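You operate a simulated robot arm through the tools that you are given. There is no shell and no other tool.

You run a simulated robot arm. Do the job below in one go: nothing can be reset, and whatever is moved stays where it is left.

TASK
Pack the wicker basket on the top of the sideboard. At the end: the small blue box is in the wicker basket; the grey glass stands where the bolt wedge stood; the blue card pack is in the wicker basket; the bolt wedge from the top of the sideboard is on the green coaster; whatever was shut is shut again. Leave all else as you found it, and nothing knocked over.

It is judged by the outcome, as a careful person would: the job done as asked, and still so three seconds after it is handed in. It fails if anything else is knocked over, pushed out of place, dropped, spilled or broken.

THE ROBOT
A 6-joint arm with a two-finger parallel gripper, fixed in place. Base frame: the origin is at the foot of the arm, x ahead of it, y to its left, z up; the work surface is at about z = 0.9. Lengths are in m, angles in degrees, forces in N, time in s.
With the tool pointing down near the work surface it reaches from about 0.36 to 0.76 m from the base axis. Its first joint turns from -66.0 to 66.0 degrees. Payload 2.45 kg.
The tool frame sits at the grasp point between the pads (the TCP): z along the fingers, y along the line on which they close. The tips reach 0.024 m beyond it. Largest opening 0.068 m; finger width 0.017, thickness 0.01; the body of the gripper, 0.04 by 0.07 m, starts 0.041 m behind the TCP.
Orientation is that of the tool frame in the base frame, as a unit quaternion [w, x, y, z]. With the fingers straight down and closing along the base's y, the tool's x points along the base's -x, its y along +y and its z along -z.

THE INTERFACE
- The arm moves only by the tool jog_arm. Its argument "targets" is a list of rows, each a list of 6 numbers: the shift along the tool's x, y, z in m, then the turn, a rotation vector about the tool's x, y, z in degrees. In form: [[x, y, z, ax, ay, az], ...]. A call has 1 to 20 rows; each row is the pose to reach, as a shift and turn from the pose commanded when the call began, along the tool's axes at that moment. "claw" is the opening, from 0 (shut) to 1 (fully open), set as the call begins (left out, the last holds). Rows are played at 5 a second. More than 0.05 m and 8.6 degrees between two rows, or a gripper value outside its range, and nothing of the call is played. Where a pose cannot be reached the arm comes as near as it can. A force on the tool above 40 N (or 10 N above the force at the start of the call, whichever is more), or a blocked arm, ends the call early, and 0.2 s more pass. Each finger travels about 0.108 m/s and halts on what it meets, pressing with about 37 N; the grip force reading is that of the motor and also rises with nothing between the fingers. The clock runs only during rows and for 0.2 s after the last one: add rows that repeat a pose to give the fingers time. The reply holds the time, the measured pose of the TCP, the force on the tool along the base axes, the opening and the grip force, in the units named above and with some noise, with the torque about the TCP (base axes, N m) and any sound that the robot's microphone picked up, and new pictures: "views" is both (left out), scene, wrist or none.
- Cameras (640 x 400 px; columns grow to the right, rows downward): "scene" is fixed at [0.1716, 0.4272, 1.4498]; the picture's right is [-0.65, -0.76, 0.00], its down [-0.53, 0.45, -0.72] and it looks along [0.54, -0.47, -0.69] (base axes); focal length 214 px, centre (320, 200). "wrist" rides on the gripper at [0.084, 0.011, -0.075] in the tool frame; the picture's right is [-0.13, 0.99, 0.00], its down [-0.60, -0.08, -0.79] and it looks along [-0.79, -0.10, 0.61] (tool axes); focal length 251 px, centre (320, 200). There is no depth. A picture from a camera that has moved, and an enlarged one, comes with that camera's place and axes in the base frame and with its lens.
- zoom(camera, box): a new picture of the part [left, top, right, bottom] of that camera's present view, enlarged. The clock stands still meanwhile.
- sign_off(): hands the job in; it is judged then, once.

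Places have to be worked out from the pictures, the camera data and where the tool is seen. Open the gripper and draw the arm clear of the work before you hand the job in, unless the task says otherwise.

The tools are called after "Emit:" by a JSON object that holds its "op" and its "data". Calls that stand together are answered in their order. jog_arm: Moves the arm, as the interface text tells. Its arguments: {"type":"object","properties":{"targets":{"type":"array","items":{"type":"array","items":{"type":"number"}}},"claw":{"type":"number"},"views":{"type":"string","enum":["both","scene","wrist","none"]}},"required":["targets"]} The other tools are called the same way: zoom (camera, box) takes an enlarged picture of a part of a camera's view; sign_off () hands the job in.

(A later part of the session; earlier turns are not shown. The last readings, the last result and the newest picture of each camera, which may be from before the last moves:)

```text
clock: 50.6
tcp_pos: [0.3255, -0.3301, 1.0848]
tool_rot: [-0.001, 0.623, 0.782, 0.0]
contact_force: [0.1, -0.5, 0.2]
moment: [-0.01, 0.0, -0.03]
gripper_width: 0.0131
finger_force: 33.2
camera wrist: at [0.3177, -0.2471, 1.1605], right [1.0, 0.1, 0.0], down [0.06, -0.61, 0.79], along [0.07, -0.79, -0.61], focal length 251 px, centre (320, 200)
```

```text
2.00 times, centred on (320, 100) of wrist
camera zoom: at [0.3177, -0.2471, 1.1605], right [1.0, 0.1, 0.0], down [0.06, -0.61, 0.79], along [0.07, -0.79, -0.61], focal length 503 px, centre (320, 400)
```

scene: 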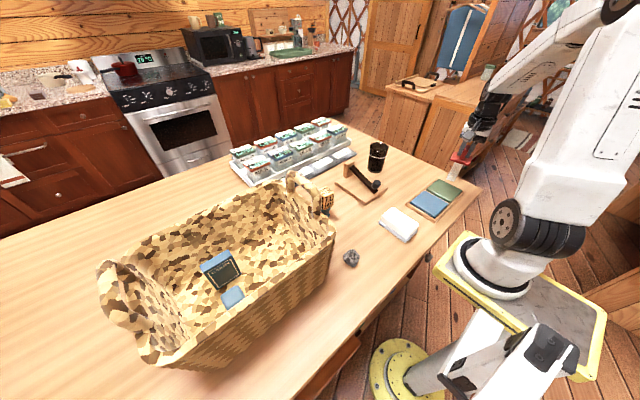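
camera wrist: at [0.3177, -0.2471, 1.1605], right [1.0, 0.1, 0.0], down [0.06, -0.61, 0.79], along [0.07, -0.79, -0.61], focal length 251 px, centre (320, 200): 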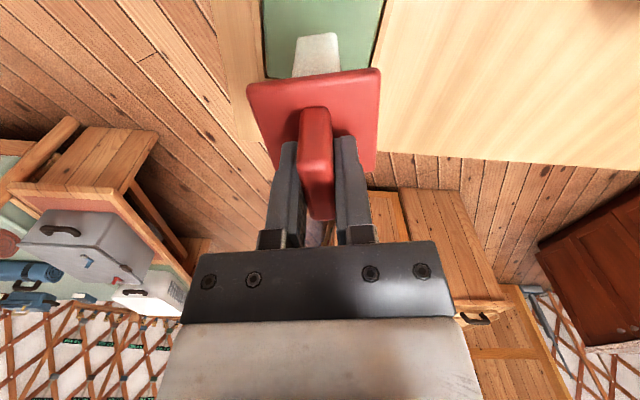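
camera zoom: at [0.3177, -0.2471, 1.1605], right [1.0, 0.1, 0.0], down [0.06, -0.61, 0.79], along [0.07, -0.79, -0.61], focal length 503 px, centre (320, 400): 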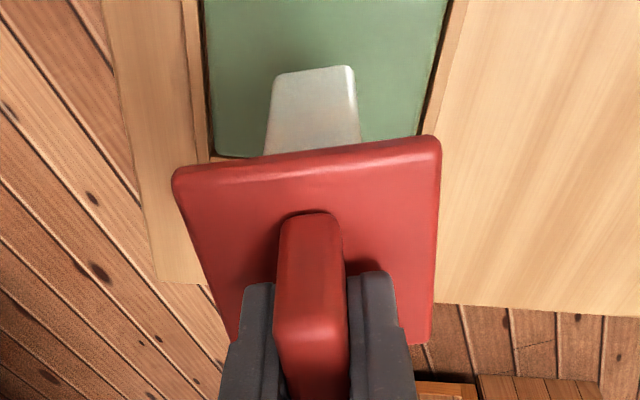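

The stem is over the middle of the green coaster. I lower it, with the last part in fine steps.

Emit:
{"op": "jog_arm", "data": {"targets": [[0, 0, 0.015, 0, 0, 0], [0, 0, 0.03, 0, 0, 0], [0, 0, 0.04, 0, 0, 0], [0, 0, 0.044, 0, 0, 0], [0, 0, 0.046, 0, 0, 0], [0, 0, 0.048, 0, 0, 0]], "views": "both"}}

Emit:
{"op": "zoom", "data": {"camera": "scene", "box": [400, 130, 490, 230]}}

```text
clock: 52.0
tcp_pos: [0.3255, -0.331, 1.0382]
tool_rot: [-0.001, 0.623, 0.782, 0.0]
contact_force: [0.6, -1.1, -0.1]
moment: [0.02, 0.0, -0.03]
gripper_width: 0.013
finger_force: 33.0
camera wrist: at [0.317, -0.2467, 1.1128], right [1.0, 0.1, 0.0], down [0.06, -0.61, 0.79], along [0.07, -0.79, -0.61], focal length 251 px, centre (320, 200)
```

scene: 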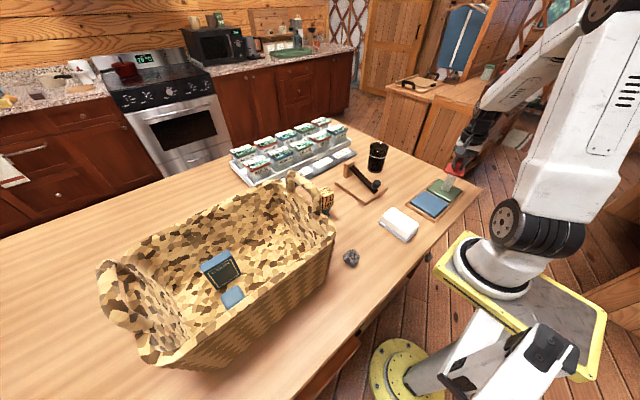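
wrist: 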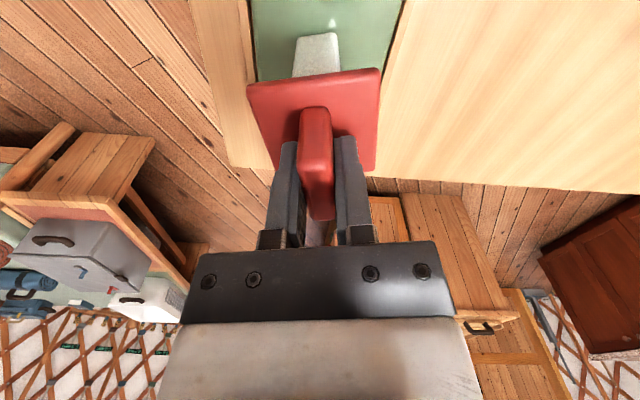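

```text
4.00 times, centred on (445, 180) of scene
camera zoom: at [0.1716, 0.4272, 1.4498], right [-0.65, -0.76, 0.0], down [-0.53, 0.45, -0.72], along [0.54, -0.47, -0.69], focal length 858 px, centre (-180, 280)
```

zoom: 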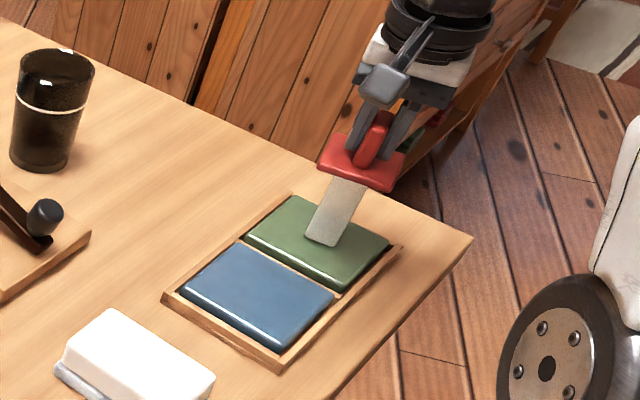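

The stem is centred over the coaster and nearly touching. I lower in 1 mm steps and watch the vertical force.

Emit:
{"op": "jog_arm", "data": {"targets": [[0, 0, 0.001, 0, 0, 0], [0, 0, 0.002, 0, 0, 0], [0, 0, 0.003, 0, 0, 0], [0, 0, 0.004, 0, 0, 0]], "views": "none"}}

Emit:
{"op": "jog_arm", "data": {"targets": [[0, 0, 0.001, 0, 0, 0], [0, 0, 0.002, 0, 0, 0]], "views": "none"}}

```text
clock: 53.0
tcp_pos: [0.3242, -0.3319, 1.0349]
tool_rot: [0.001, 0.623, 0.782, -0.001]
contact_force: [-2.4, 3.3, 18.5]
moment: [0.51, 0.18, 0.03]
gripper_width: 0.0129
finger_force: 33.3
```

```text
clock: 53.6
tcp_pos: [0.3252, -0.332, 1.0325]
tool_rot: [0.001, 0.623, 0.782, -0.001]
contact_force: [-2.7, -1.1, 29.9]
moment: [-0.21, 0.21, 0.0]
gripper_width: 0.0131
finger_force: 33.6
```

Contact is made and the push is about 30 N. I back off 4 mm so the wedge just rests before I release it.

Emit:
{"op": "jog_arm", "data": {"targets": [[0, 0, -0.002, 0, 0, 0], [0, 0, -0.004, 0, 0, 0]], "views": "both"}}

Emit:
{"op": "zoom", "data": {"camera": "scene", "box": [400, 130, 490, 230]}}

```text
clock: 54.2
tcp_pos: [0.3238, -0.3288, 1.035]
tool_rot: [-0.004, 0.623, 0.782, 0.001]
contact_force: [-0.4, -0.1, -0.1]
moment: [0.01, 0.0, 0.03]
gripper_width: 0.0132
finger_force: 32.9
camera wrist: at [0.3165, -0.2458, 1.1098], right [1.0, 0.1, -0.01], down [0.06, -0.61, 0.79], along [0.07, -0.79, -0.62], focal length 251 px, centre (320, 200)
```

scene: 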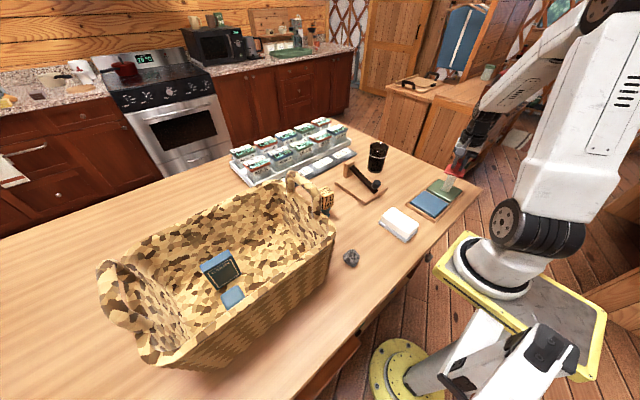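
wrist: 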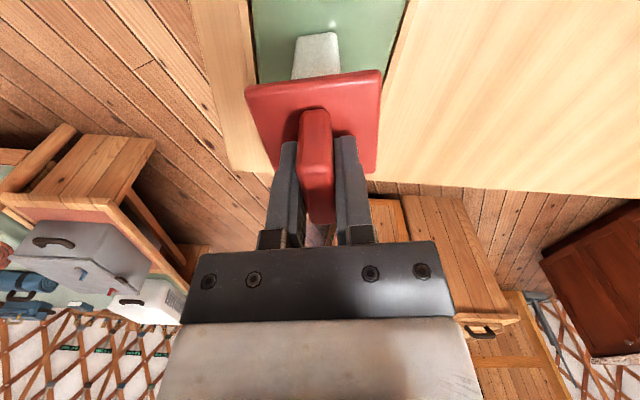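

```text
4.00 times, centred on (445, 180) of scene
camera zoom: at [0.1716, 0.4272, 1.4498], right [-0.65, -0.76, 0.0], down [-0.53, 0.45, -0.72], along [0.54, -0.47, -0.69], focal length 858 px, centre (-180, 280)
```

zoom: 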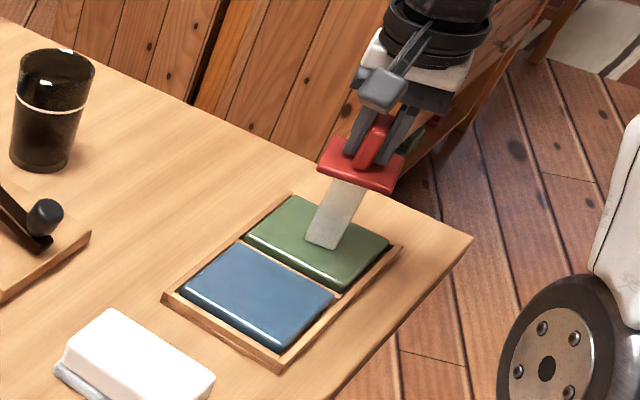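

The reading is about zero force, so the stem is at the surface within a fraction of a millimetre. I lower 1 mm and open the claw moderately.

Emit:
{"op": "jog_arm", "data": {"targets": [[0, 0, 0.001, 0, 0, 0], [0, 0, 0.001, 0, 0, 0]], "views": "none"}}

Emit:
{"op": "jog_arm", "data": {"targets": [[0, 0, 0, 0, 0, 0], [0, 0, 0, 0, 0, 0], [0, 0, 0, 0, 0, 0]], "claw": 0.55, "views": "both"}}

Emit:
{"op": "zoom", "data": {"camera": "scene", "box": [400, 130, 490, 230]}}

```text
clock: 54.8
tcp_pos: [0.3248, -0.33, 1.0346]
tool_rot: [-0.001, 0.623, 0.782, 0.0]
contact_force: [-0.5, -0.3, -0.7]
moment: [0.02, 0.01, 0.02]
gripper_width: 0.013
finger_force: 33.7
```

```text
clock: 55.6
tcp_pos: [0.3237, -0.331, 1.035]
tool_rot: [-0.001, 0.624, 0.782, 0.0]
contact_force: [-0.1, 0.6, 0.0]
moment: [0.04, -0.03, -0.02]
gripper_width: 0.0374
finger_force: 0.1
camera wrist: at [0.3171, -0.2469, 1.1103], right [1.0, 0.1, 0.0], down [0.06, -0.61, 0.79], along [0.07, -0.79, -0.61], focal length 251 px, centre (320, 200)
```

scene: 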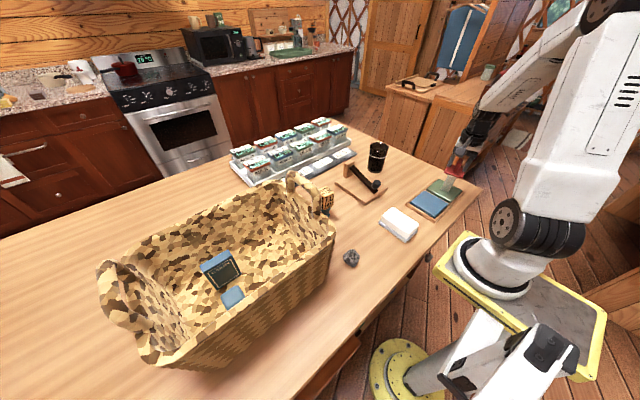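
wrist: 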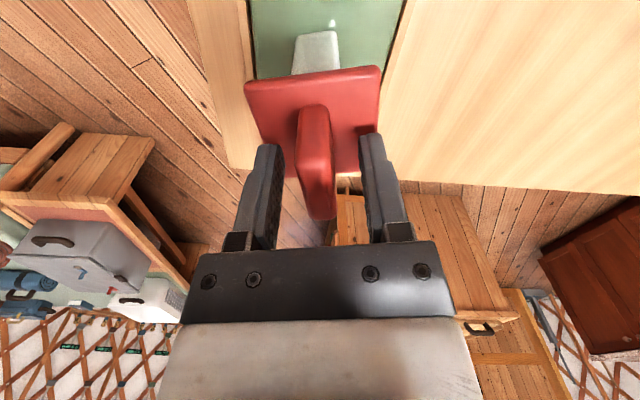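

```text
4.00 times, centred on (445, 180) of scene
camera zoom: at [0.1716, 0.4272, 1.4498], right [-0.65, -0.76, 0.0], down [-0.53, 0.45, -0.72], along [0.54, -0.47, -0.69], focal length 858 px, centre (-180, 280)
```

zoom: 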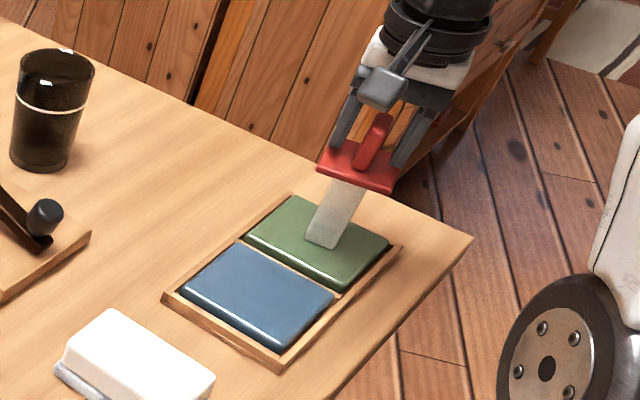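

The wedge stands on the green coaster. I raise straight up, with the open fingers clear of the handle, and then check that it stays upright.

Emit:
{"op": "jog_arm", "data": {"targets": [[0, 0, -0.01, 0, 0, 0], [0, 0, -0.025, 0, 0, 0], [0, 0, -0.05, 0, 0, 0], [0, 0, -0.09, 0, 0, 0]], "views": "both"}}

Emit:
{"op": "zoom", "data": {"camera": "scene", "box": [360, 120, 490, 230]}}

Emit:
{"op": "zoom", "data": {"camera": "wrist", "box": [200, 0, 440, 160]}}

```text
clock: 56.6
tcp_pos: [0.3254, -0.33, 1.1269]
tool_rot: [0.0, 0.623, 0.782, 0.0]
contact_force: [-0.5, 0.4, 0.5]
moment: [-0.02, -0.02, -0.01]
gripper_width: 0.0377
finger_force: 0.0
camera wrist: at [0.3176, -0.2468, 1.2021], right [1.0, 0.1, 0.0], down [0.06, -0.61, 0.79], along [0.07, -0.79, -0.61], focal length 251 px, centre (320, 200)
```

scene: 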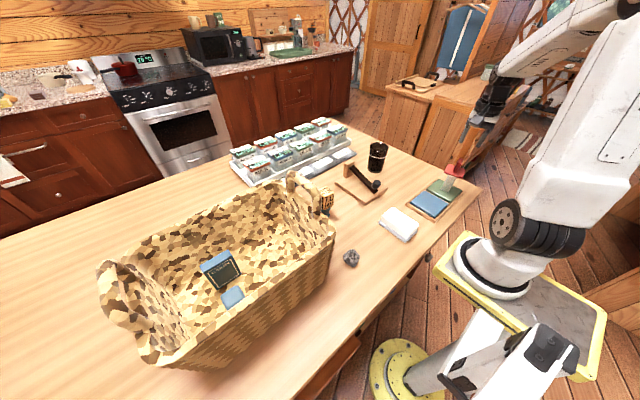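
wrist: 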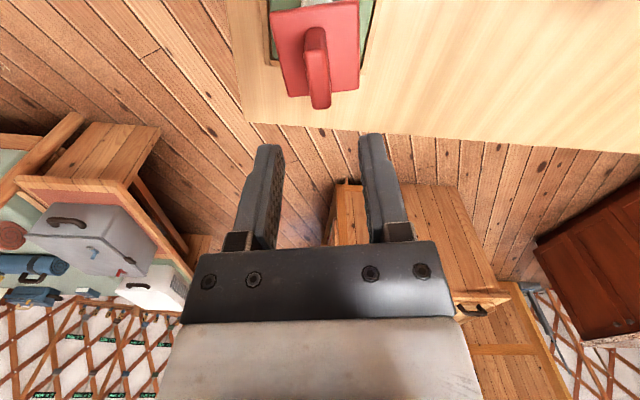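

```text
3.64 times, centred on (425, 175) of scene
camera zoom: at [0.1716, 0.4272, 1.4498], right [-0.65, -0.76, 0.0], down [-0.53, 0.45, -0.72], along [0.54, -0.47, -0.69], focal length 780 px, centre (-62, 291)
```

zoom: 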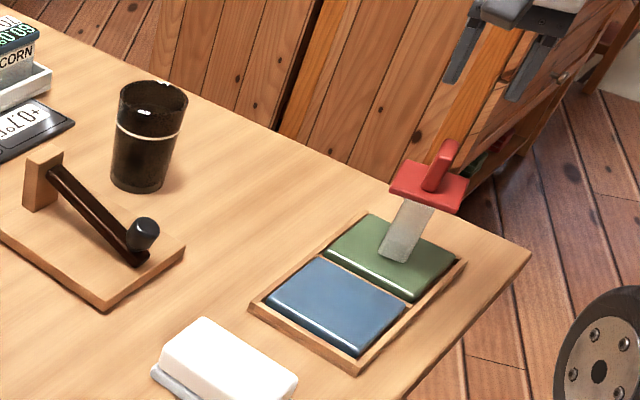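

```text
2.50 times, centred on (320, 80) of wrist
camera zoom: at [0.3176, -0.2468, 1.2021], right [1.0, 0.1, 0.0], down [0.06, -0.61, 0.79], along [0.07, -0.79, -0.61], focal length 629 px, centre (320, 500)
```

zoom: 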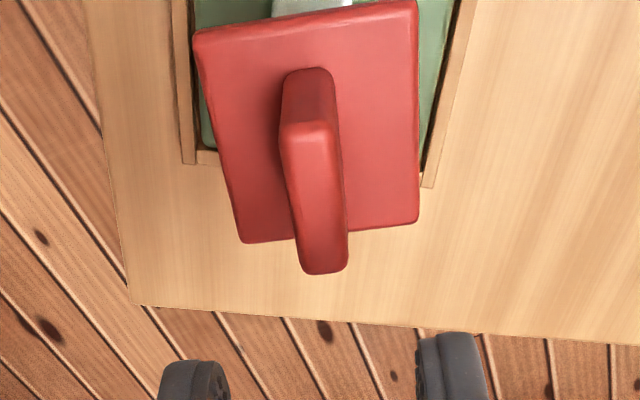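

The wedge stands upright on the green coaster and the spot for the glass is free. The glass rim, about 7.5 cm, is wider than the gripper opening, so I plan to pinch its wall at the rim. I move to hover beside its near rim to measure it.

Emit:
{"op": "jog_arm", "data": {"targets": [[0.0033, 0.0406, 0, 0, 0, 0], [0.0065, 0.0811, 0, 0, 0, 0], [0.0098, 0.1217, 0, 0, 0, 0], [0.0131, 0.1622, 0, 0, 0, 0], [0.0163, 0.2028, 0, 0, 0, 0], [0.0196, 0.2433, 0, 0, 0, 0], [0.0196, 0.2433, 0, 0, 0, 0]], "views": "both"}}

Emit:
{"op": "zoom", "data": {"camera": "wrist", "box": [260, 0, 500, 180]}}

Emit:
{"op": "zoom", "data": {"camera": "scene", "box": [350, 120, 410, 180]}}

```text
clock: 58.2
tcp_pos: [0.5582, -0.2575, 1.1238]
tool_rot: [-0.001, 0.624, 0.782, 0.0]
contact_force: [-1.0, -0.9, 0.1]
moment: [0.0, 0.01, 0.01]
gripper_width: 0.0372
finger_force: 0.0
camera wrist: at [0.5495, -0.1737, 1.1999], right [1.0, 0.1, 0.0], down [0.06, -0.61, 0.79], along [0.07, -0.79, -0.61], focal length 251 px, centre (320, 200)
```

scene: 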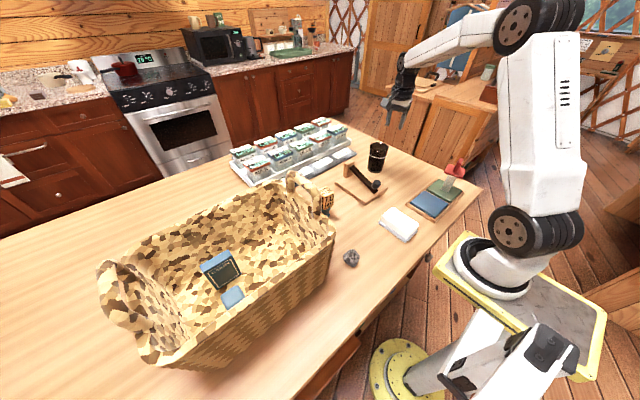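
wrist: 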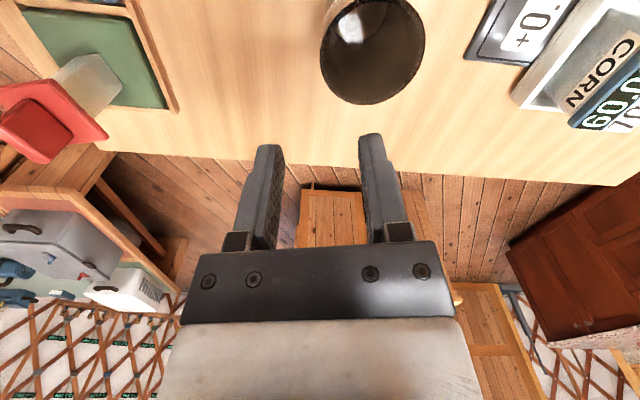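

```text
2.22 times, centred on (380, 90) of wrist
camera zoom: at [0.5495, -0.1737, 1.1999], right [1.0, 0.1, 0.0], down [0.06, -0.61, 0.79], along [0.07, -0.79, -0.61], focal length 559 px, centre (187, 444)
```

zoom: 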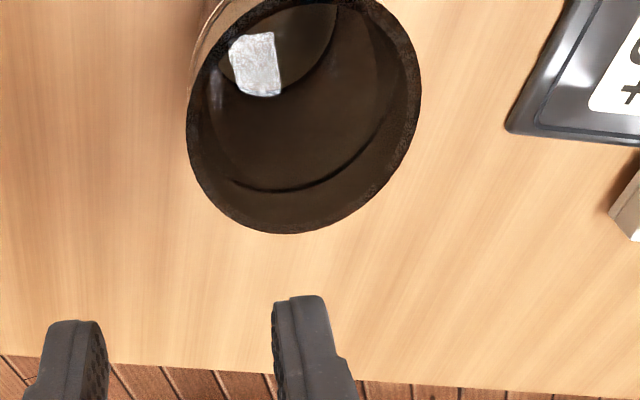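

```text
6.67 times, centred on (380, 150) of scene
camera zoom: at [0.1716, 0.4272, 1.4498], right [-0.65, -0.76, 0.0], down [-0.53, 0.45, -0.72], along [0.54, -0.47, -0.69], focal length 1430 px, centre (-80, 533)
```

zoom: 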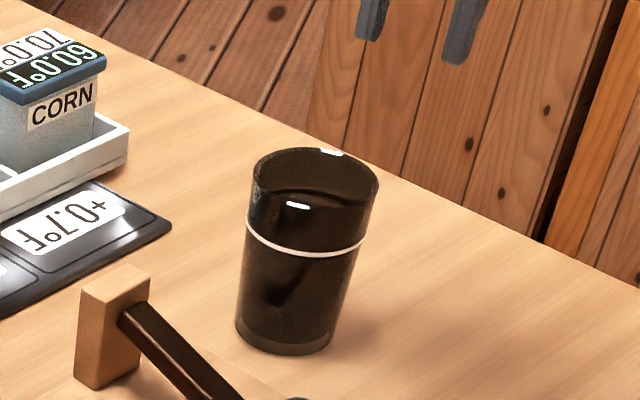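

I zoom right into the glass to see whether it holds liquid and how thick its wall is.

Emit:
{"op": "zoom", "data": {"camera": "wrist", "box": [310, 0, 440, 110]}}

Emit:
{"op": "zoom", "data": {"camera": "scene", "box": [362, 135, 397, 175]}}

```text
3.64 times, centred on (375, 55) of wrist
camera zoom: at [0.5495, -0.1737, 1.1999], right [1.0, 0.1, 0.0], down [0.06, -0.61, 0.79], along [0.07, -0.79, -0.61], focal length 914 px, centre (120, 727)
```

zoom: 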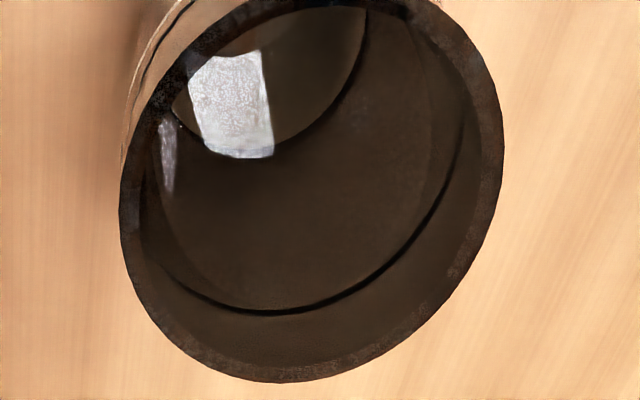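

```text
10.00 times, centred on (380, 155) of scene
camera zoom: at [0.1716, 0.4272, 1.4498], right [-0.65, -0.76, 0.0], down [-0.53, 0.45, -0.72], along [0.54, -0.47, -0.69], focal length 2145 px, centre (-275, 650)
```

zoom: 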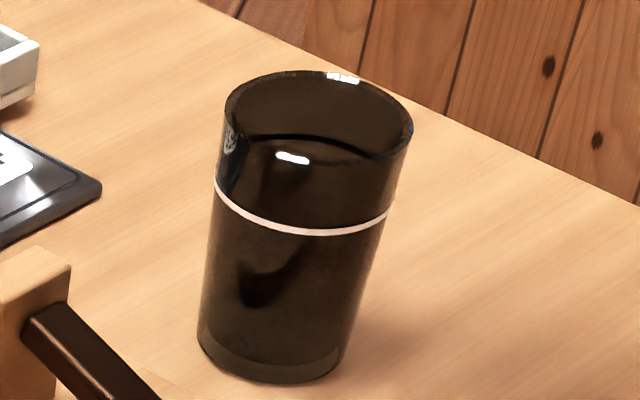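

The glass looks like a tinted tumbler with its inner floor visible. The rim centre is about (0.594, −0.2505), outer radius 37 mm, top z≈1.009, wall about 4 mm with roughly 3.6° taper. I tilt the tool 3.6° to match the wall and descend until the tips are just at rim level.

Emit:
{"op": "jog_arm", "data": {"targets": [[-0.001, 0.0023, 0, -3.6, 0, 0], [-0.001, 0.0023, 0.03, -3.6, 0, 0], [-0.001, 0.0023, 0.055, -3.6, 0, 0], [-0.001, 0.0023, 0.075, -3.6, 0, 0], [-0.001, 0.0023, 0.085, -3.6, 0, 0], [-0.001, 0.0023, 0.085, -3.6, 0, 0]], "views": "both"}}

Emit:
{"op": "zoom", "data": {"camera": "wrist", "box": [220, 50, 460, 250]}}

Emit:
{"op": "zoom", "data": {"camera": "scene", "box": [350, 110, 420, 180]}}

```text
clock: 59.6
tcp_pos: [0.5589, -0.259, 1.0376]
tool_rot: [0.018, 0.623, 0.782, 0.024]
contact_force: [0.5, -0.3, -0.1]
moment: [-0.03, 0.0, 0.01]
gripper_width: 0.0373
finger_force: 0.1
camera wrist: at [0.5467, -0.1759, 1.1137], right [0.99, 0.1, 0.06], down [0.01, -0.62, 0.79], along [0.11, -0.78, -0.62], focal length 251 px, centre (320, 200)
```

scene: 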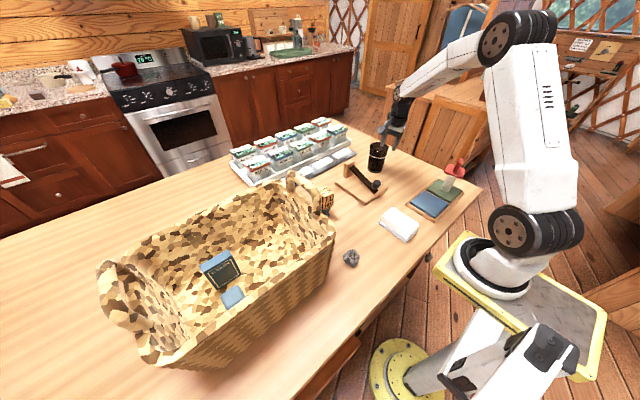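
wrist: 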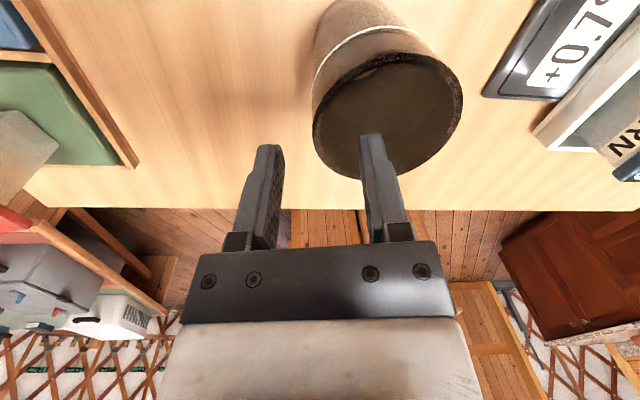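

```text
2.00 times, centred on (340, 150) of wrist
camera zoom: at [0.5467, -0.1759, 1.1137], right [0.99, 0.1, 0.06], down [0.01, -0.62, 0.79], along [0.11, -0.78, -0.62], focal length 503 px, centre (280, 300)
```

zoom: 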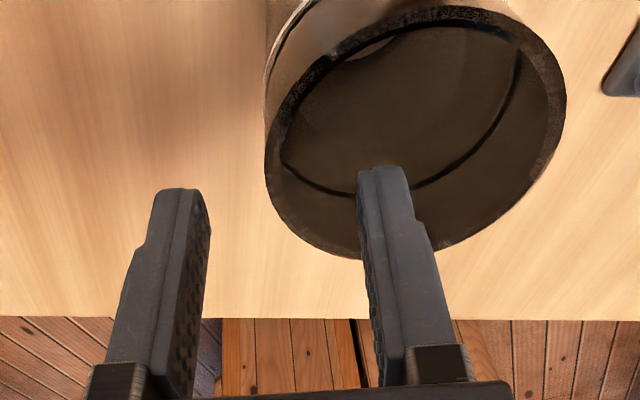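

```text
5.71 times, centred on (385, 145) of scene
camera zoom: at [0.1716, 0.4272, 1.4498], right [-0.65, -0.76, 0.0], down [-0.53, 0.45, -0.72], along [0.54, -0.47, -0.69], focal length 1226 px, centre (-51, 514)
```

zoom: 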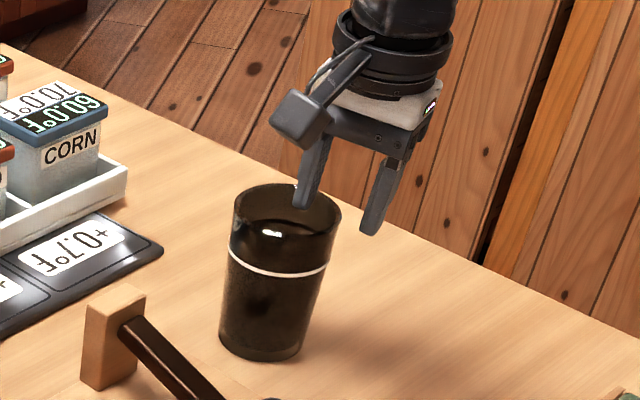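

The inner finger is over the glass opening and the outer finger is outside it, with the closing axis centred on the wall to within a millimetre. I correct 2 mm tangentially and descend only 7 mm first, to confirm by force that the glass is hollow.

Emit:
{"op": "jog_arm", "data": {"targets": [[0.002, 0, 0, 0, 0, 0], [0.002, -0.0001, 0.002, 0, 0, 0], [0.002, -0.0003, 0.004, 0, 0, 0], [0.002, -0.0004, 0.0055, 0, 0, 0], [0.002, -0.0004, 0.007, 0, 0, 0], [0.002, -0.0004, 0.007, 0, 0, 0]], "views": "wrist"}}

Emit:
{"op": "zoom", "data": {"camera": "wrist", "box": [220, 50, 460, 250]}}

```text
clock: 61.0
tcp_pos: [0.5596, -0.2559, 1.0329]
tool_rot: [0.018, 0.623, 0.781, 0.025]
contact_force: [-0.4, 0.3, -0.3]
moment: [0.0, -0.02, -0.01]
gripper_width: 0.0374
finger_force: 0.1
camera wrist: at [0.5474, -0.1735, 1.1076], right [0.99, 0.1, 0.06], down [0.01, -0.62, 0.79], along [0.11, -0.78, -0.62], focal length 251 px, centre (320, 200)
```

wrist: 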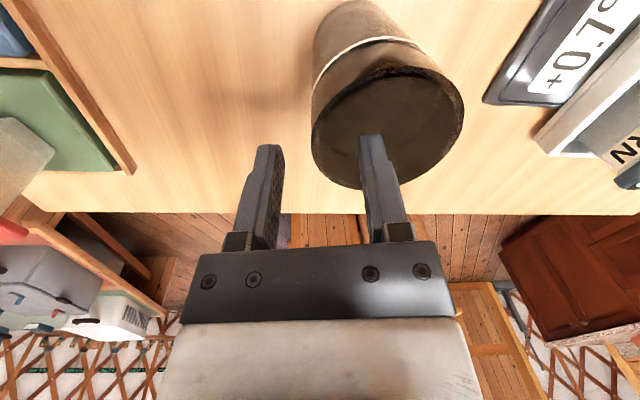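

```text
2.00 times, centred on (340, 150) of wrist
camera zoom: at [0.5474, -0.1735, 1.1076], right [0.99, 0.1, 0.06], down [0.01, -0.62, 0.79], along [0.11, -0.78, -0.62], focal length 503 px, centre (280, 300)
```

zoom: 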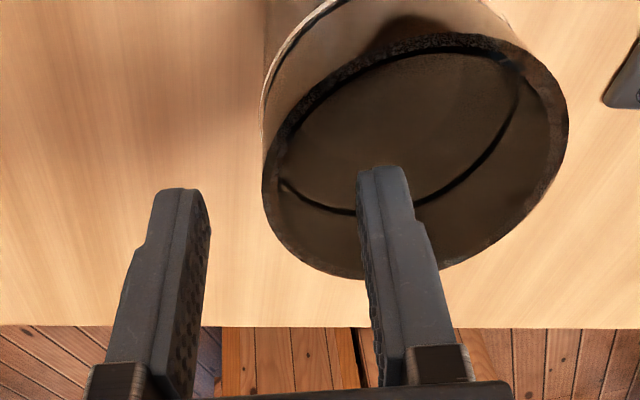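

No contact yet, with the tips right at rim level. I descend a further 7 mm slowly.

Emit:
{"op": "jog_arm", "data": {"targets": [[0, -0.0001, 0.0015, 0, 0, 0], [0, -0.0002, 0.003, 0, 0, 0], [0, -0.0003, 0.0045, 0, 0, 0], [0, -0.0004, 0.006, 0, 0, 0], [0, -0.0004, 0.007, 0, 0, 0], [0, -0.0004, 0.007, 0, 0, 0]], "views": "wrist"}}

Emit:
{"op": "zoom", "data": {"camera": "scene", "box": [350, 110, 420, 180]}}

```text
clock: 62.4
tcp_pos: [0.5589, -0.2563, 1.0249]
tool_rot: [0.018, 0.623, 0.782, 0.025]
contact_force: [-0.4, 0.4, 0.8]
moment: [-0.02, -0.01, 0.01]
gripper_width: 0.0373
finger_force: 0.0
camera wrist: at [0.547, -0.1732, 1.1009], right [0.99, 0.1, 0.06], down [0.01, -0.62, 0.79], along [0.11, -0.78, -0.62], focal length 251 px, centre (320, 200)
```

wrist: 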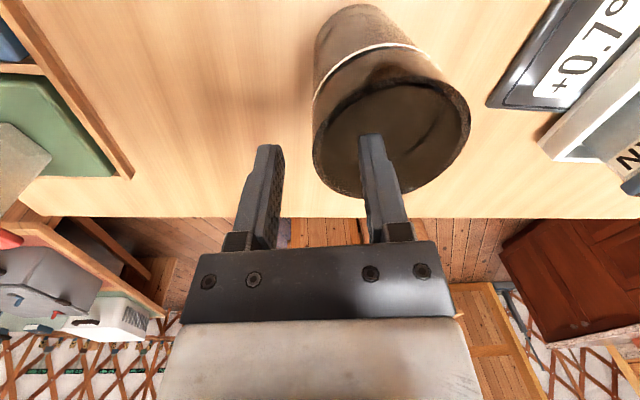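

```text
5.71 times, centred on (385, 145) of scene
camera zoom: at [0.1716, 0.4272, 1.4498], right [-0.65, -0.76, 0.0], down [-0.53, 0.45, -0.72], along [0.54, -0.47, -0.69], focal length 1226 px, centre (-51, 514)
```

zoom: 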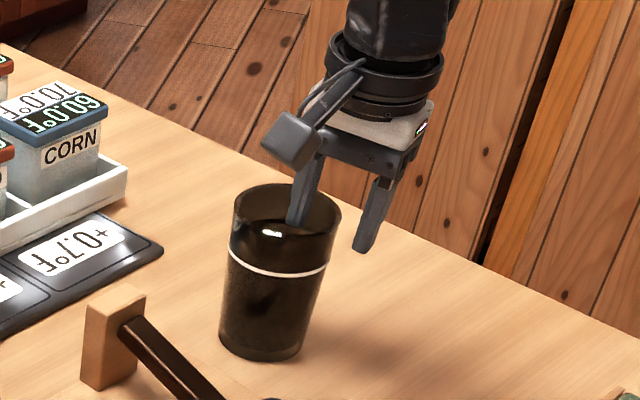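

The inner finger is 8 mm inside with no contact force, so the glass is hollow. I continue down to TCP z≈1.010.

Emit:
{"op": "jog_arm", "data": {"targets": [[0, -0.0001, 0.002, 0, 0, 0], [0, -0.0003, 0.004, 0, 0, 0], [0, -0.0004, 0.006, 0, 0, 0], [0, -0.0005, 0.008, 0, 0, 0], [0, -0.0006, 0.01, 0, 0, 0], [0, -0.0008, 0.012, 0, 0, 0], [0, -0.0009, 0.014, 0, 0, 0], [0, -0.0009, 0.014, 0, 0, 0]], "views": "both"}}

Emit:
{"op": "zoom", "data": {"camera": "wrist", "box": [220, 50, 460, 250]}}

Emit:
{"op": "zoom", "data": {"camera": "scene", "box": [350, 110, 420, 180]}}

```text
clock: 64.2
tcp_pos: [0.5586, -0.2558, 1.0109]
tool_rot: [0.018, 0.623, 0.781, 0.025]
contact_force: [-0.5, 0.4, 0.2]
moment: [-0.01, 0.01, 0.02]
gripper_width: 0.0376
finger_force: 0.0
camera wrist: at [0.5468, -0.1733, 1.0872], right [0.99, 0.1, 0.06], down [0.01, -0.62, 0.79], along [0.11, -0.78, -0.62], focal length 251 px, centre (320, 200)
```

scene: 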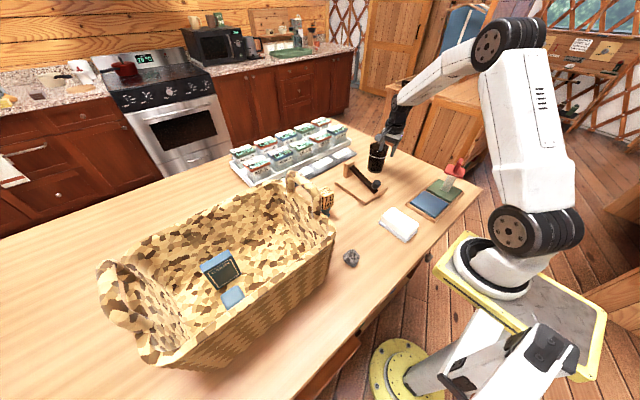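
wrist: 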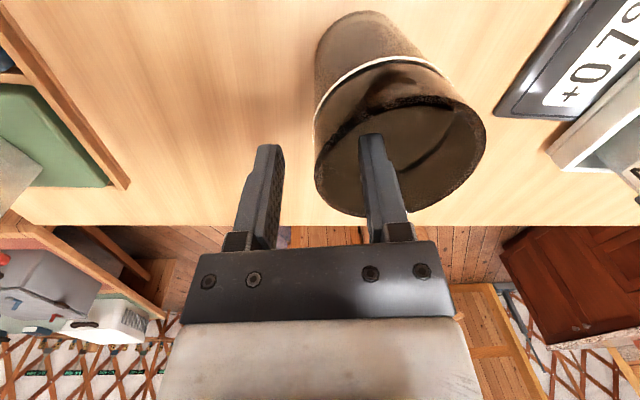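

```text
2.00 times, centred on (340, 150) of wrist
camera zoom: at [0.5468, -0.1733, 1.0872], right [0.99, 0.1, 0.06], down [0.01, -0.62, 0.79], along [0.11, -0.78, -0.62], focal length 503 px, centre (280, 300)
```

zoom: 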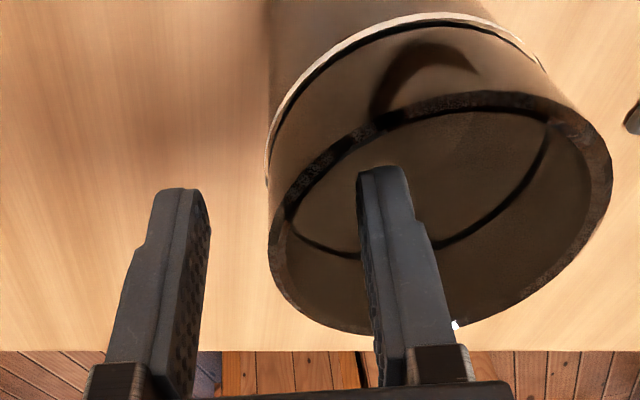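

```text
5.71 times, centred on (385, 145) of scene
camera zoom: at [0.1716, 0.4272, 1.4498], right [-0.65, -0.76, 0.0], down [-0.53, 0.45, -0.72], along [0.54, -0.47, -0.69], focal length 1226 px, centre (-51, 514)
```

zoom: 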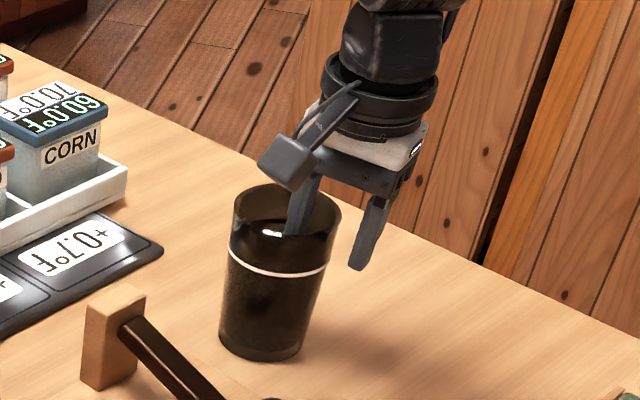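

Both fingers are symmetric about the wall at the rim. I close to pinch the glass wall.

Emit:
{"op": "jog_arm", "data": {"targets": [[0, 0, 0, 0, 0, 0], [0, 0, 0, 0, 0, 0], [0, 0, 0, 0, 0, 0], [0, 0, 0, 0, 0, 0]], "claw": 0.0, "views": "both"}}

Emit:
{"op": "zoom", "data": {"camera": "wrist", "box": [220, 50, 460, 250]}}

Emit:
{"op": "zoom", "data": {"camera": "scene", "box": [350, 110, 420, 180]}}

```text
clock: 65.2
tcp_pos: [0.5584, -0.2565, 1.0112]
tool_rot: [0.018, 0.623, 0.782, 0.024]
contact_force: [-0.3, -0.1, -0.8]
moment: [-0.03, 0.02, 0.02]
gripper_width: 0.0073
finger_force: 29.8
camera wrist: at [0.5468, -0.1732, 1.0872], right [0.99, 0.1, 0.06], down [0.01, -0.62, 0.79], along [0.11, -0.78, -0.62], focal length 251 px, centre (320, 200)
```

scene: 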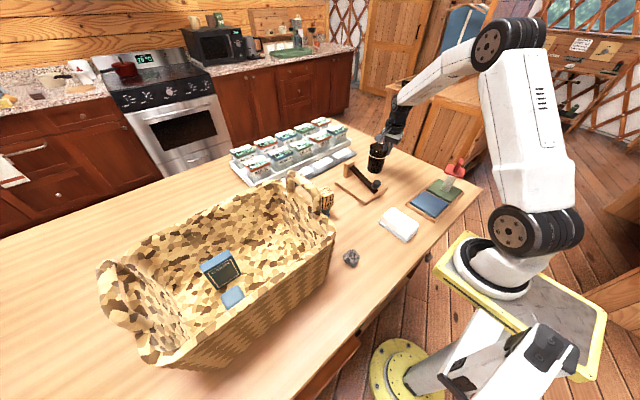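
wrist: 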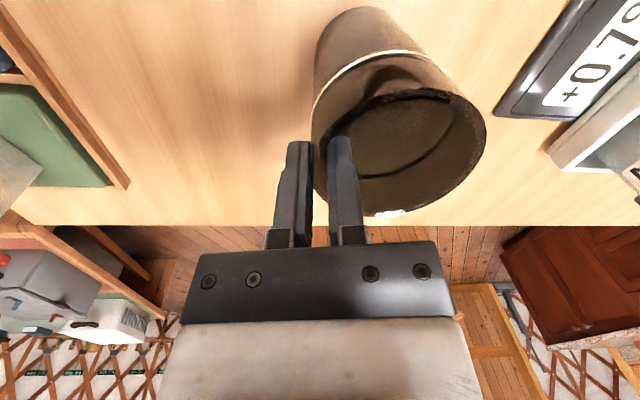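

```text
2.00 times, centred on (340, 150) of wrist
camera zoom: at [0.5468, -0.1732, 1.0872], right [0.99, 0.1, 0.06], down [0.01, -0.62, 0.79], along [0.11, -0.78, -0.62], focal length 503 px, centre (280, 300)
```

zoom: 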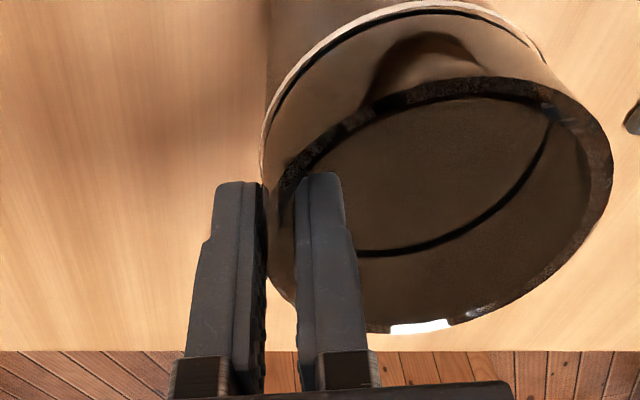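

```text
5.71 times, centred on (385, 145) of scene
camera zoom: at [0.1716, 0.4272, 1.4498], right [-0.65, -0.76, 0.0], down [-0.53, 0.45, -0.72], along [0.54, -0.47, -0.69], focal length 1226 px, centre (-51, 514)
```

zoom: 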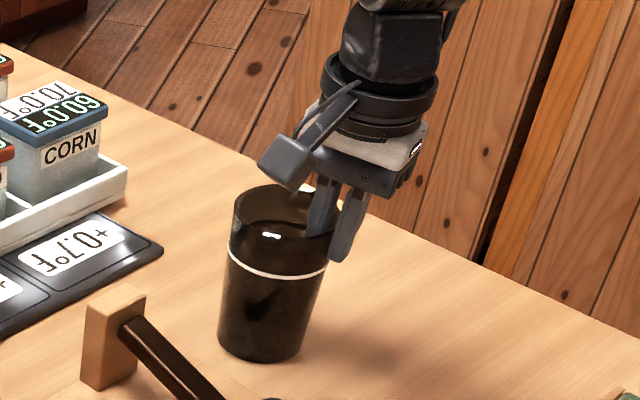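

The wall is pinched at 7 mm. I lift about 12 mm slowly and check that the glass comes up level.

Emit:
{"op": "jog_arm", "data": {"targets": [[0, 0.0001, -0.001, 0, 0, 0], [0, 0.0002, -0.003, 0, 0, 0], [0, 0.0004, -0.006, 0, 0, 0], [0, 0.0006, -0.009, 0, 0, 0], [0, 0.0008, -0.012, 0, 0, 0], [0, 0.0008, -0.012, 0, 0, 0]], "views": "both"}}

Emit:
{"op": "zoom", "data": {"camera": "wrist", "box": [220, 50, 460, 250]}}

Emit:
{"op": "zoom", "data": {"camera": "scene", "box": [350, 110, 420, 180]}}

```text
clock: 66.6
tcp_pos: [0.5604, -0.2564, 1.0233]
tool_rot: [0.019, 0.623, 0.782, 0.025]
contact_force: [-0.5, 0.2, -0.8]
moment: [-0.01, 0.03, -0.01]
gripper_width: 0.0073
finger_force: 29.5
camera wrist: at [0.5472, -0.1735, 1.099], right [0.99, 0.1, 0.06], down [0.01, -0.62, 0.79], along [0.11, -0.78, -0.62], focal length 251 px, centre (320, 200)
```

scene: 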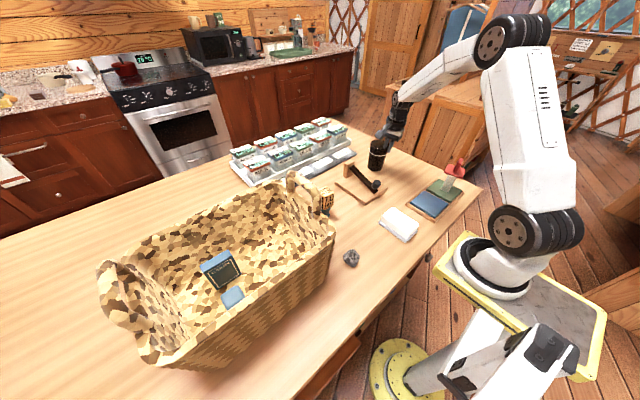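
wrist: 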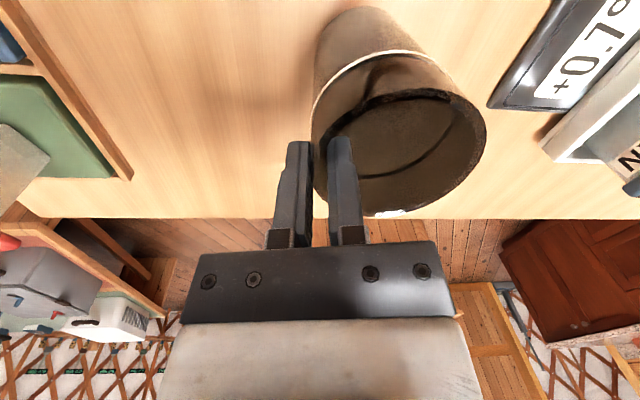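

```text
2.00 times, centred on (340, 150) of wrist
camera zoom: at [0.5472, -0.1735, 1.099], right [0.99, 0.1, 0.06], down [0.01, -0.62, 0.79], along [0.11, -0.78, -0.62], focal length 503 px, centre (280, 300)
```

zoom: 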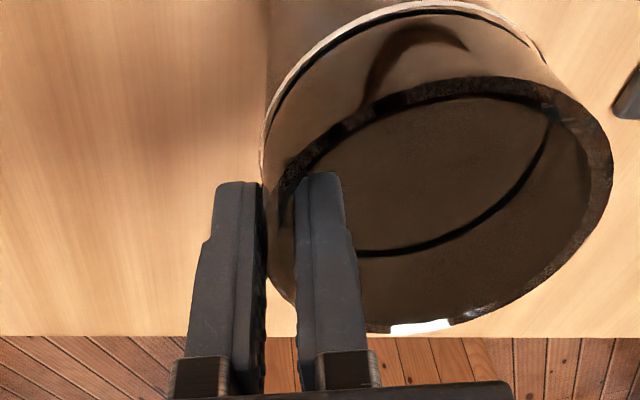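

```text
5.71 times, centred on (385, 145) of scene
camera zoom: at [0.1716, 0.4272, 1.4498], right [-0.65, -0.76, 0.0], down [-0.53, 0.45, -0.72], along [0.54, -0.47, -0.69], focal length 1226 px, centre (-51, 514)
```

zoom: 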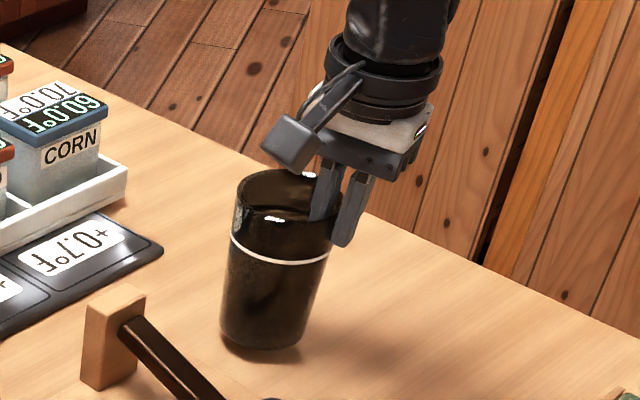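

The glass is held firmly and level. Its centre is about (0.034, 0.007) from the TCP. I lift it another 3 cm and carry it slowly to the wedge's old spot at (0.476, −0.351).

Emit:
{"op": "jog_arm", "data": {"targets": [[0, 0.0006, -0.01, 0, 0, 0], [0, 0.0013, -0.02, 0, 0, 0], [0, 0.0019, -0.0299, 0, 0, 0], [-0.0046, -0.0066, -0.0305, 0, 0, 0], [-0.0137, -0.0237, -0.0315, 0, 0, 0], [-0.0229, -0.0408, -0.0326, 0, 0, 0], [-0.032, -0.0578, -0.0337, 0, 0, 0], [-0.0412, -0.0749, -0.0347, 0, 0, 0], [-0.0503, -0.0919, -0.0358, 0, 0, 0], [-0.0595, -0.109, -0.0369, 0, 0, 0], [-0.0686, -0.126, -0.038, 0, 0, 0], [-0.0732, -0.1346, -0.0385, 0, 0, 0], [-0.0732, -0.1346, -0.0385, 0, 0, 0]], "views": "both"}}

Emit:
{"op": "zoom", "data": {"camera": "scene", "box": [360, 110, 490, 230]}}

Emit:
{"op": "zoom", "data": {"camera": "wrist", "box": [220, 0, 500, 240]}}

```text
clock: 69.4
tcp_pos: [0.442, -0.3577, 1.0526]
tool_rot: [0.019, 0.623, 0.782, 0.024]
contact_force: [0.4, -0.1, -1.3]
moment: [0.02, 0.03, -0.03]
gripper_width: 0.0076
finger_force: 29.5
camera wrist: at [0.4294, -0.2755, 1.1288], right [0.99, 0.1, 0.06], down [0.01, -0.62, 0.79], along [0.11, -0.78, -0.62], focal length 251 px, centre (320, 200)
```

scene: 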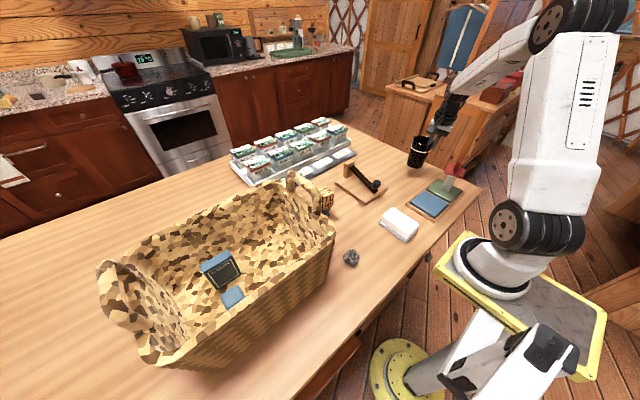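
wrist: 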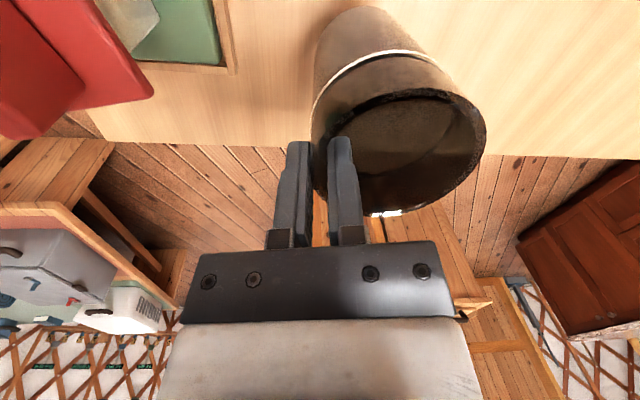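

```text
3.33 times, centred on (425, 170) of scene
camera zoom: at [0.1716, 0.4272, 1.4498], right [-0.65, -0.76, 0.0], down [-0.53, 0.45, -0.72], along [0.54, -0.47, -0.69], focal length 715 px, centre (-30, 300)
```

zoom: 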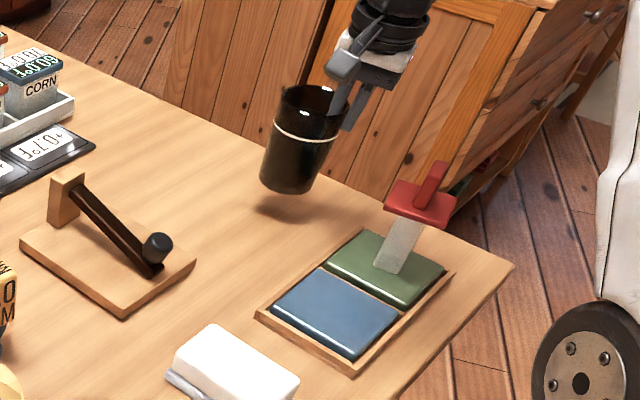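

```text
1.67 times, centred on (360, 120) of wrist
camera zoom: at [0.4294, -0.2755, 1.1288], right [0.99, 0.1, 0.06], down [0.01, -0.62, 0.79], along [0.11, -0.78, -0.62], focal length 419 px, centre (253, 333)
```

zoom: 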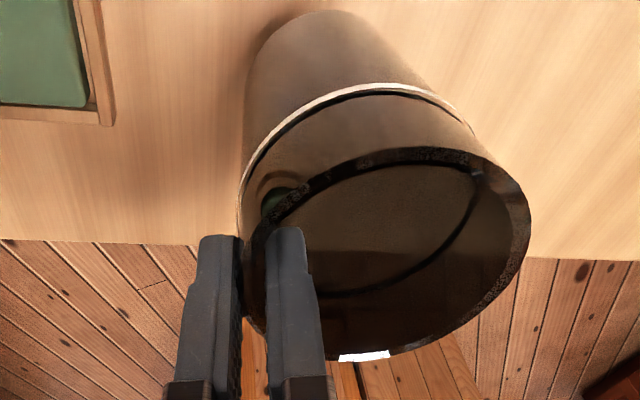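

The glass hangs level above the vacated spot, clear of the coasters and the wedge. I lower it gently, with the last part in 1 mm steps.

Emit:
{"op": "jog_arm", "data": {"targets": [[0, -0.0006, 0.01, 0, 0, 0], [0, -0.0013, 0.02, 0, 0, 0], [0, -0.0019, 0.03, 0, 0, 0], [0, -0.0021, 0.034, 0, 0, 0], [0, -0.0023, 0.037, 0, 0, 0], [0, -0.0024, 0.0385, 0, 0, 0], [0, -0.0025, 0.0395, 0, 0, 0]], "views": "both"}}

Emit:
{"op": "zoom", "data": {"camera": "scene", "box": [360, 110, 490, 230]}}

```text
clock: 71.0
tcp_pos: [0.4435, -0.357, 1.0139]
tool_rot: [0.019, 0.623, 0.782, 0.025]
contact_force: [0.3, 0.6, -0.4]
moment: [-0.06, 0.02, 0.0]
gripper_width: 0.0075
finger_force: 29.4
camera wrist: at [0.4303, -0.2752, 1.0897], right [0.99, 0.1, 0.06], down [0.01, -0.62, 0.79], along [0.11, -0.78, -0.62], focal length 251 px, centre (320, 200)
```

scene: 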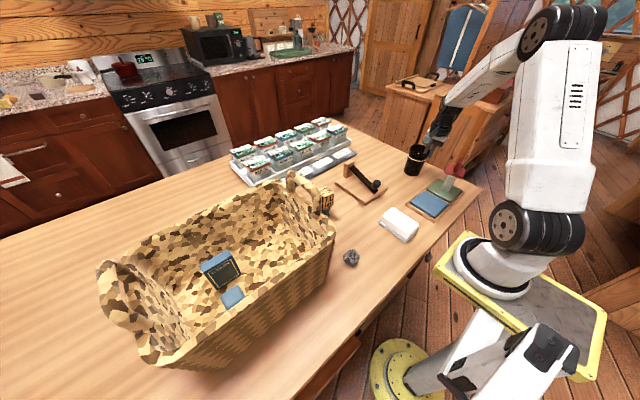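
wrist: 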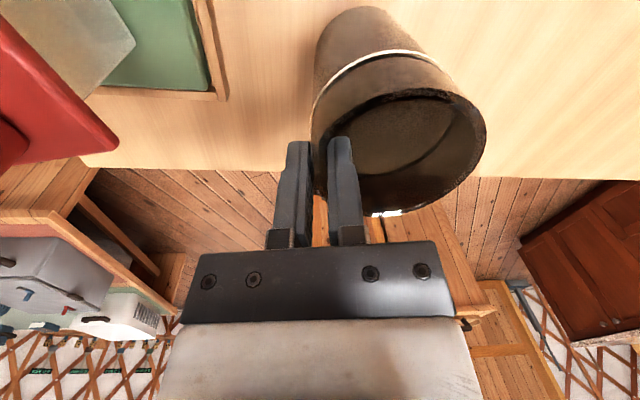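

```text
3.33 times, centred on (425, 170) of scene
camera zoom: at [0.1716, 0.4272, 1.4498], right [-0.65, -0.76, 0.0], down [-0.53, 0.45, -0.72], along [0.54, -0.47, -0.69], focal length 715 px, centre (-30, 300)
```

zoom: 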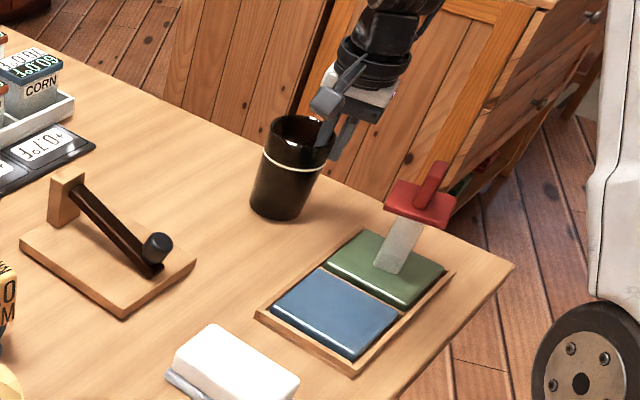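

The glass is about 2 mm above the table. I zoom in to check its base position against the wedge's former spot before setting it down.

Emit:
{"op": "zoom", "data": {"camera": "scene", "box": [395, 135, 445, 180]}}

Emit:
{"op": "zoom", "data": {"camera": "scene", "box": [370, 110, 470, 200]}}

Emit:
{"op": "zoom", "data": {"camera": "wrist", "box": [290, 0, 510, 240]}}

```text
8.89 times, centred on (420, 158) of scene
camera zoom: at [0.1716, 0.4272, 1.4498], right [-0.65, -0.76, 0.0], down [-0.53, 0.45, -0.72], along [0.54, -0.47, -0.69], focal length 1906 px, centre (-569, 578)
```

zoom: 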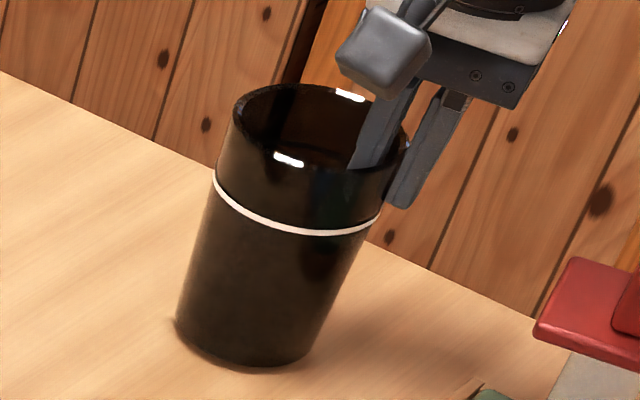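

```text
4.44 times, centred on (420, 155) of scene
camera zoom: at [0.1716, 0.4272, 1.4498], right [-0.65, -0.76, 0.0], down [-0.53, 0.45, -0.72], along [0.54, -0.47, -0.69], focal length 953 px, centre (-124, 400)
```

zoom: 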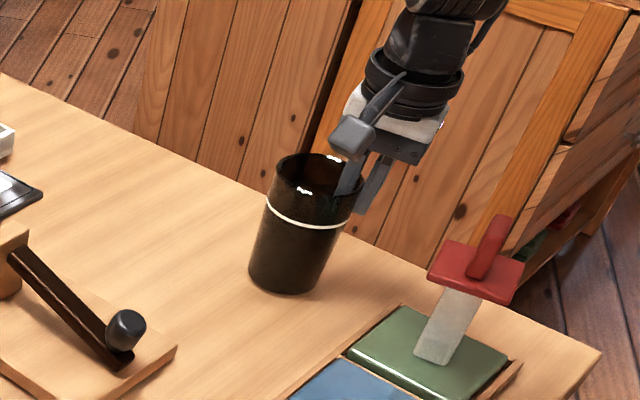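

```text
1.67 times, centred on (400, 120) of wrist
camera zoom: at [0.4303, -0.2752, 1.0897], right [0.99, 0.1, 0.06], down [0.01, -0.62, 0.79], along [0.11, -0.78, -0.62], focal length 419 px, centre (187, 333)
```

zoom: 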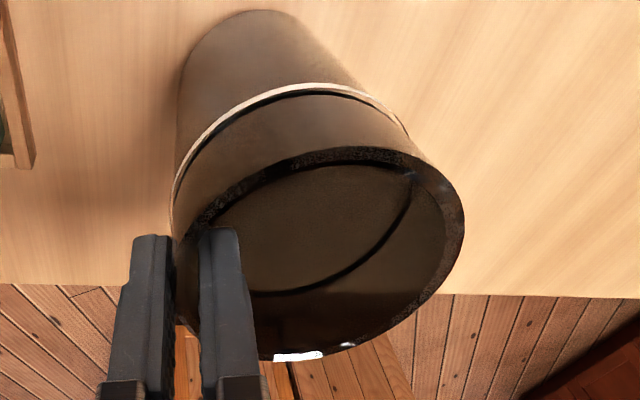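

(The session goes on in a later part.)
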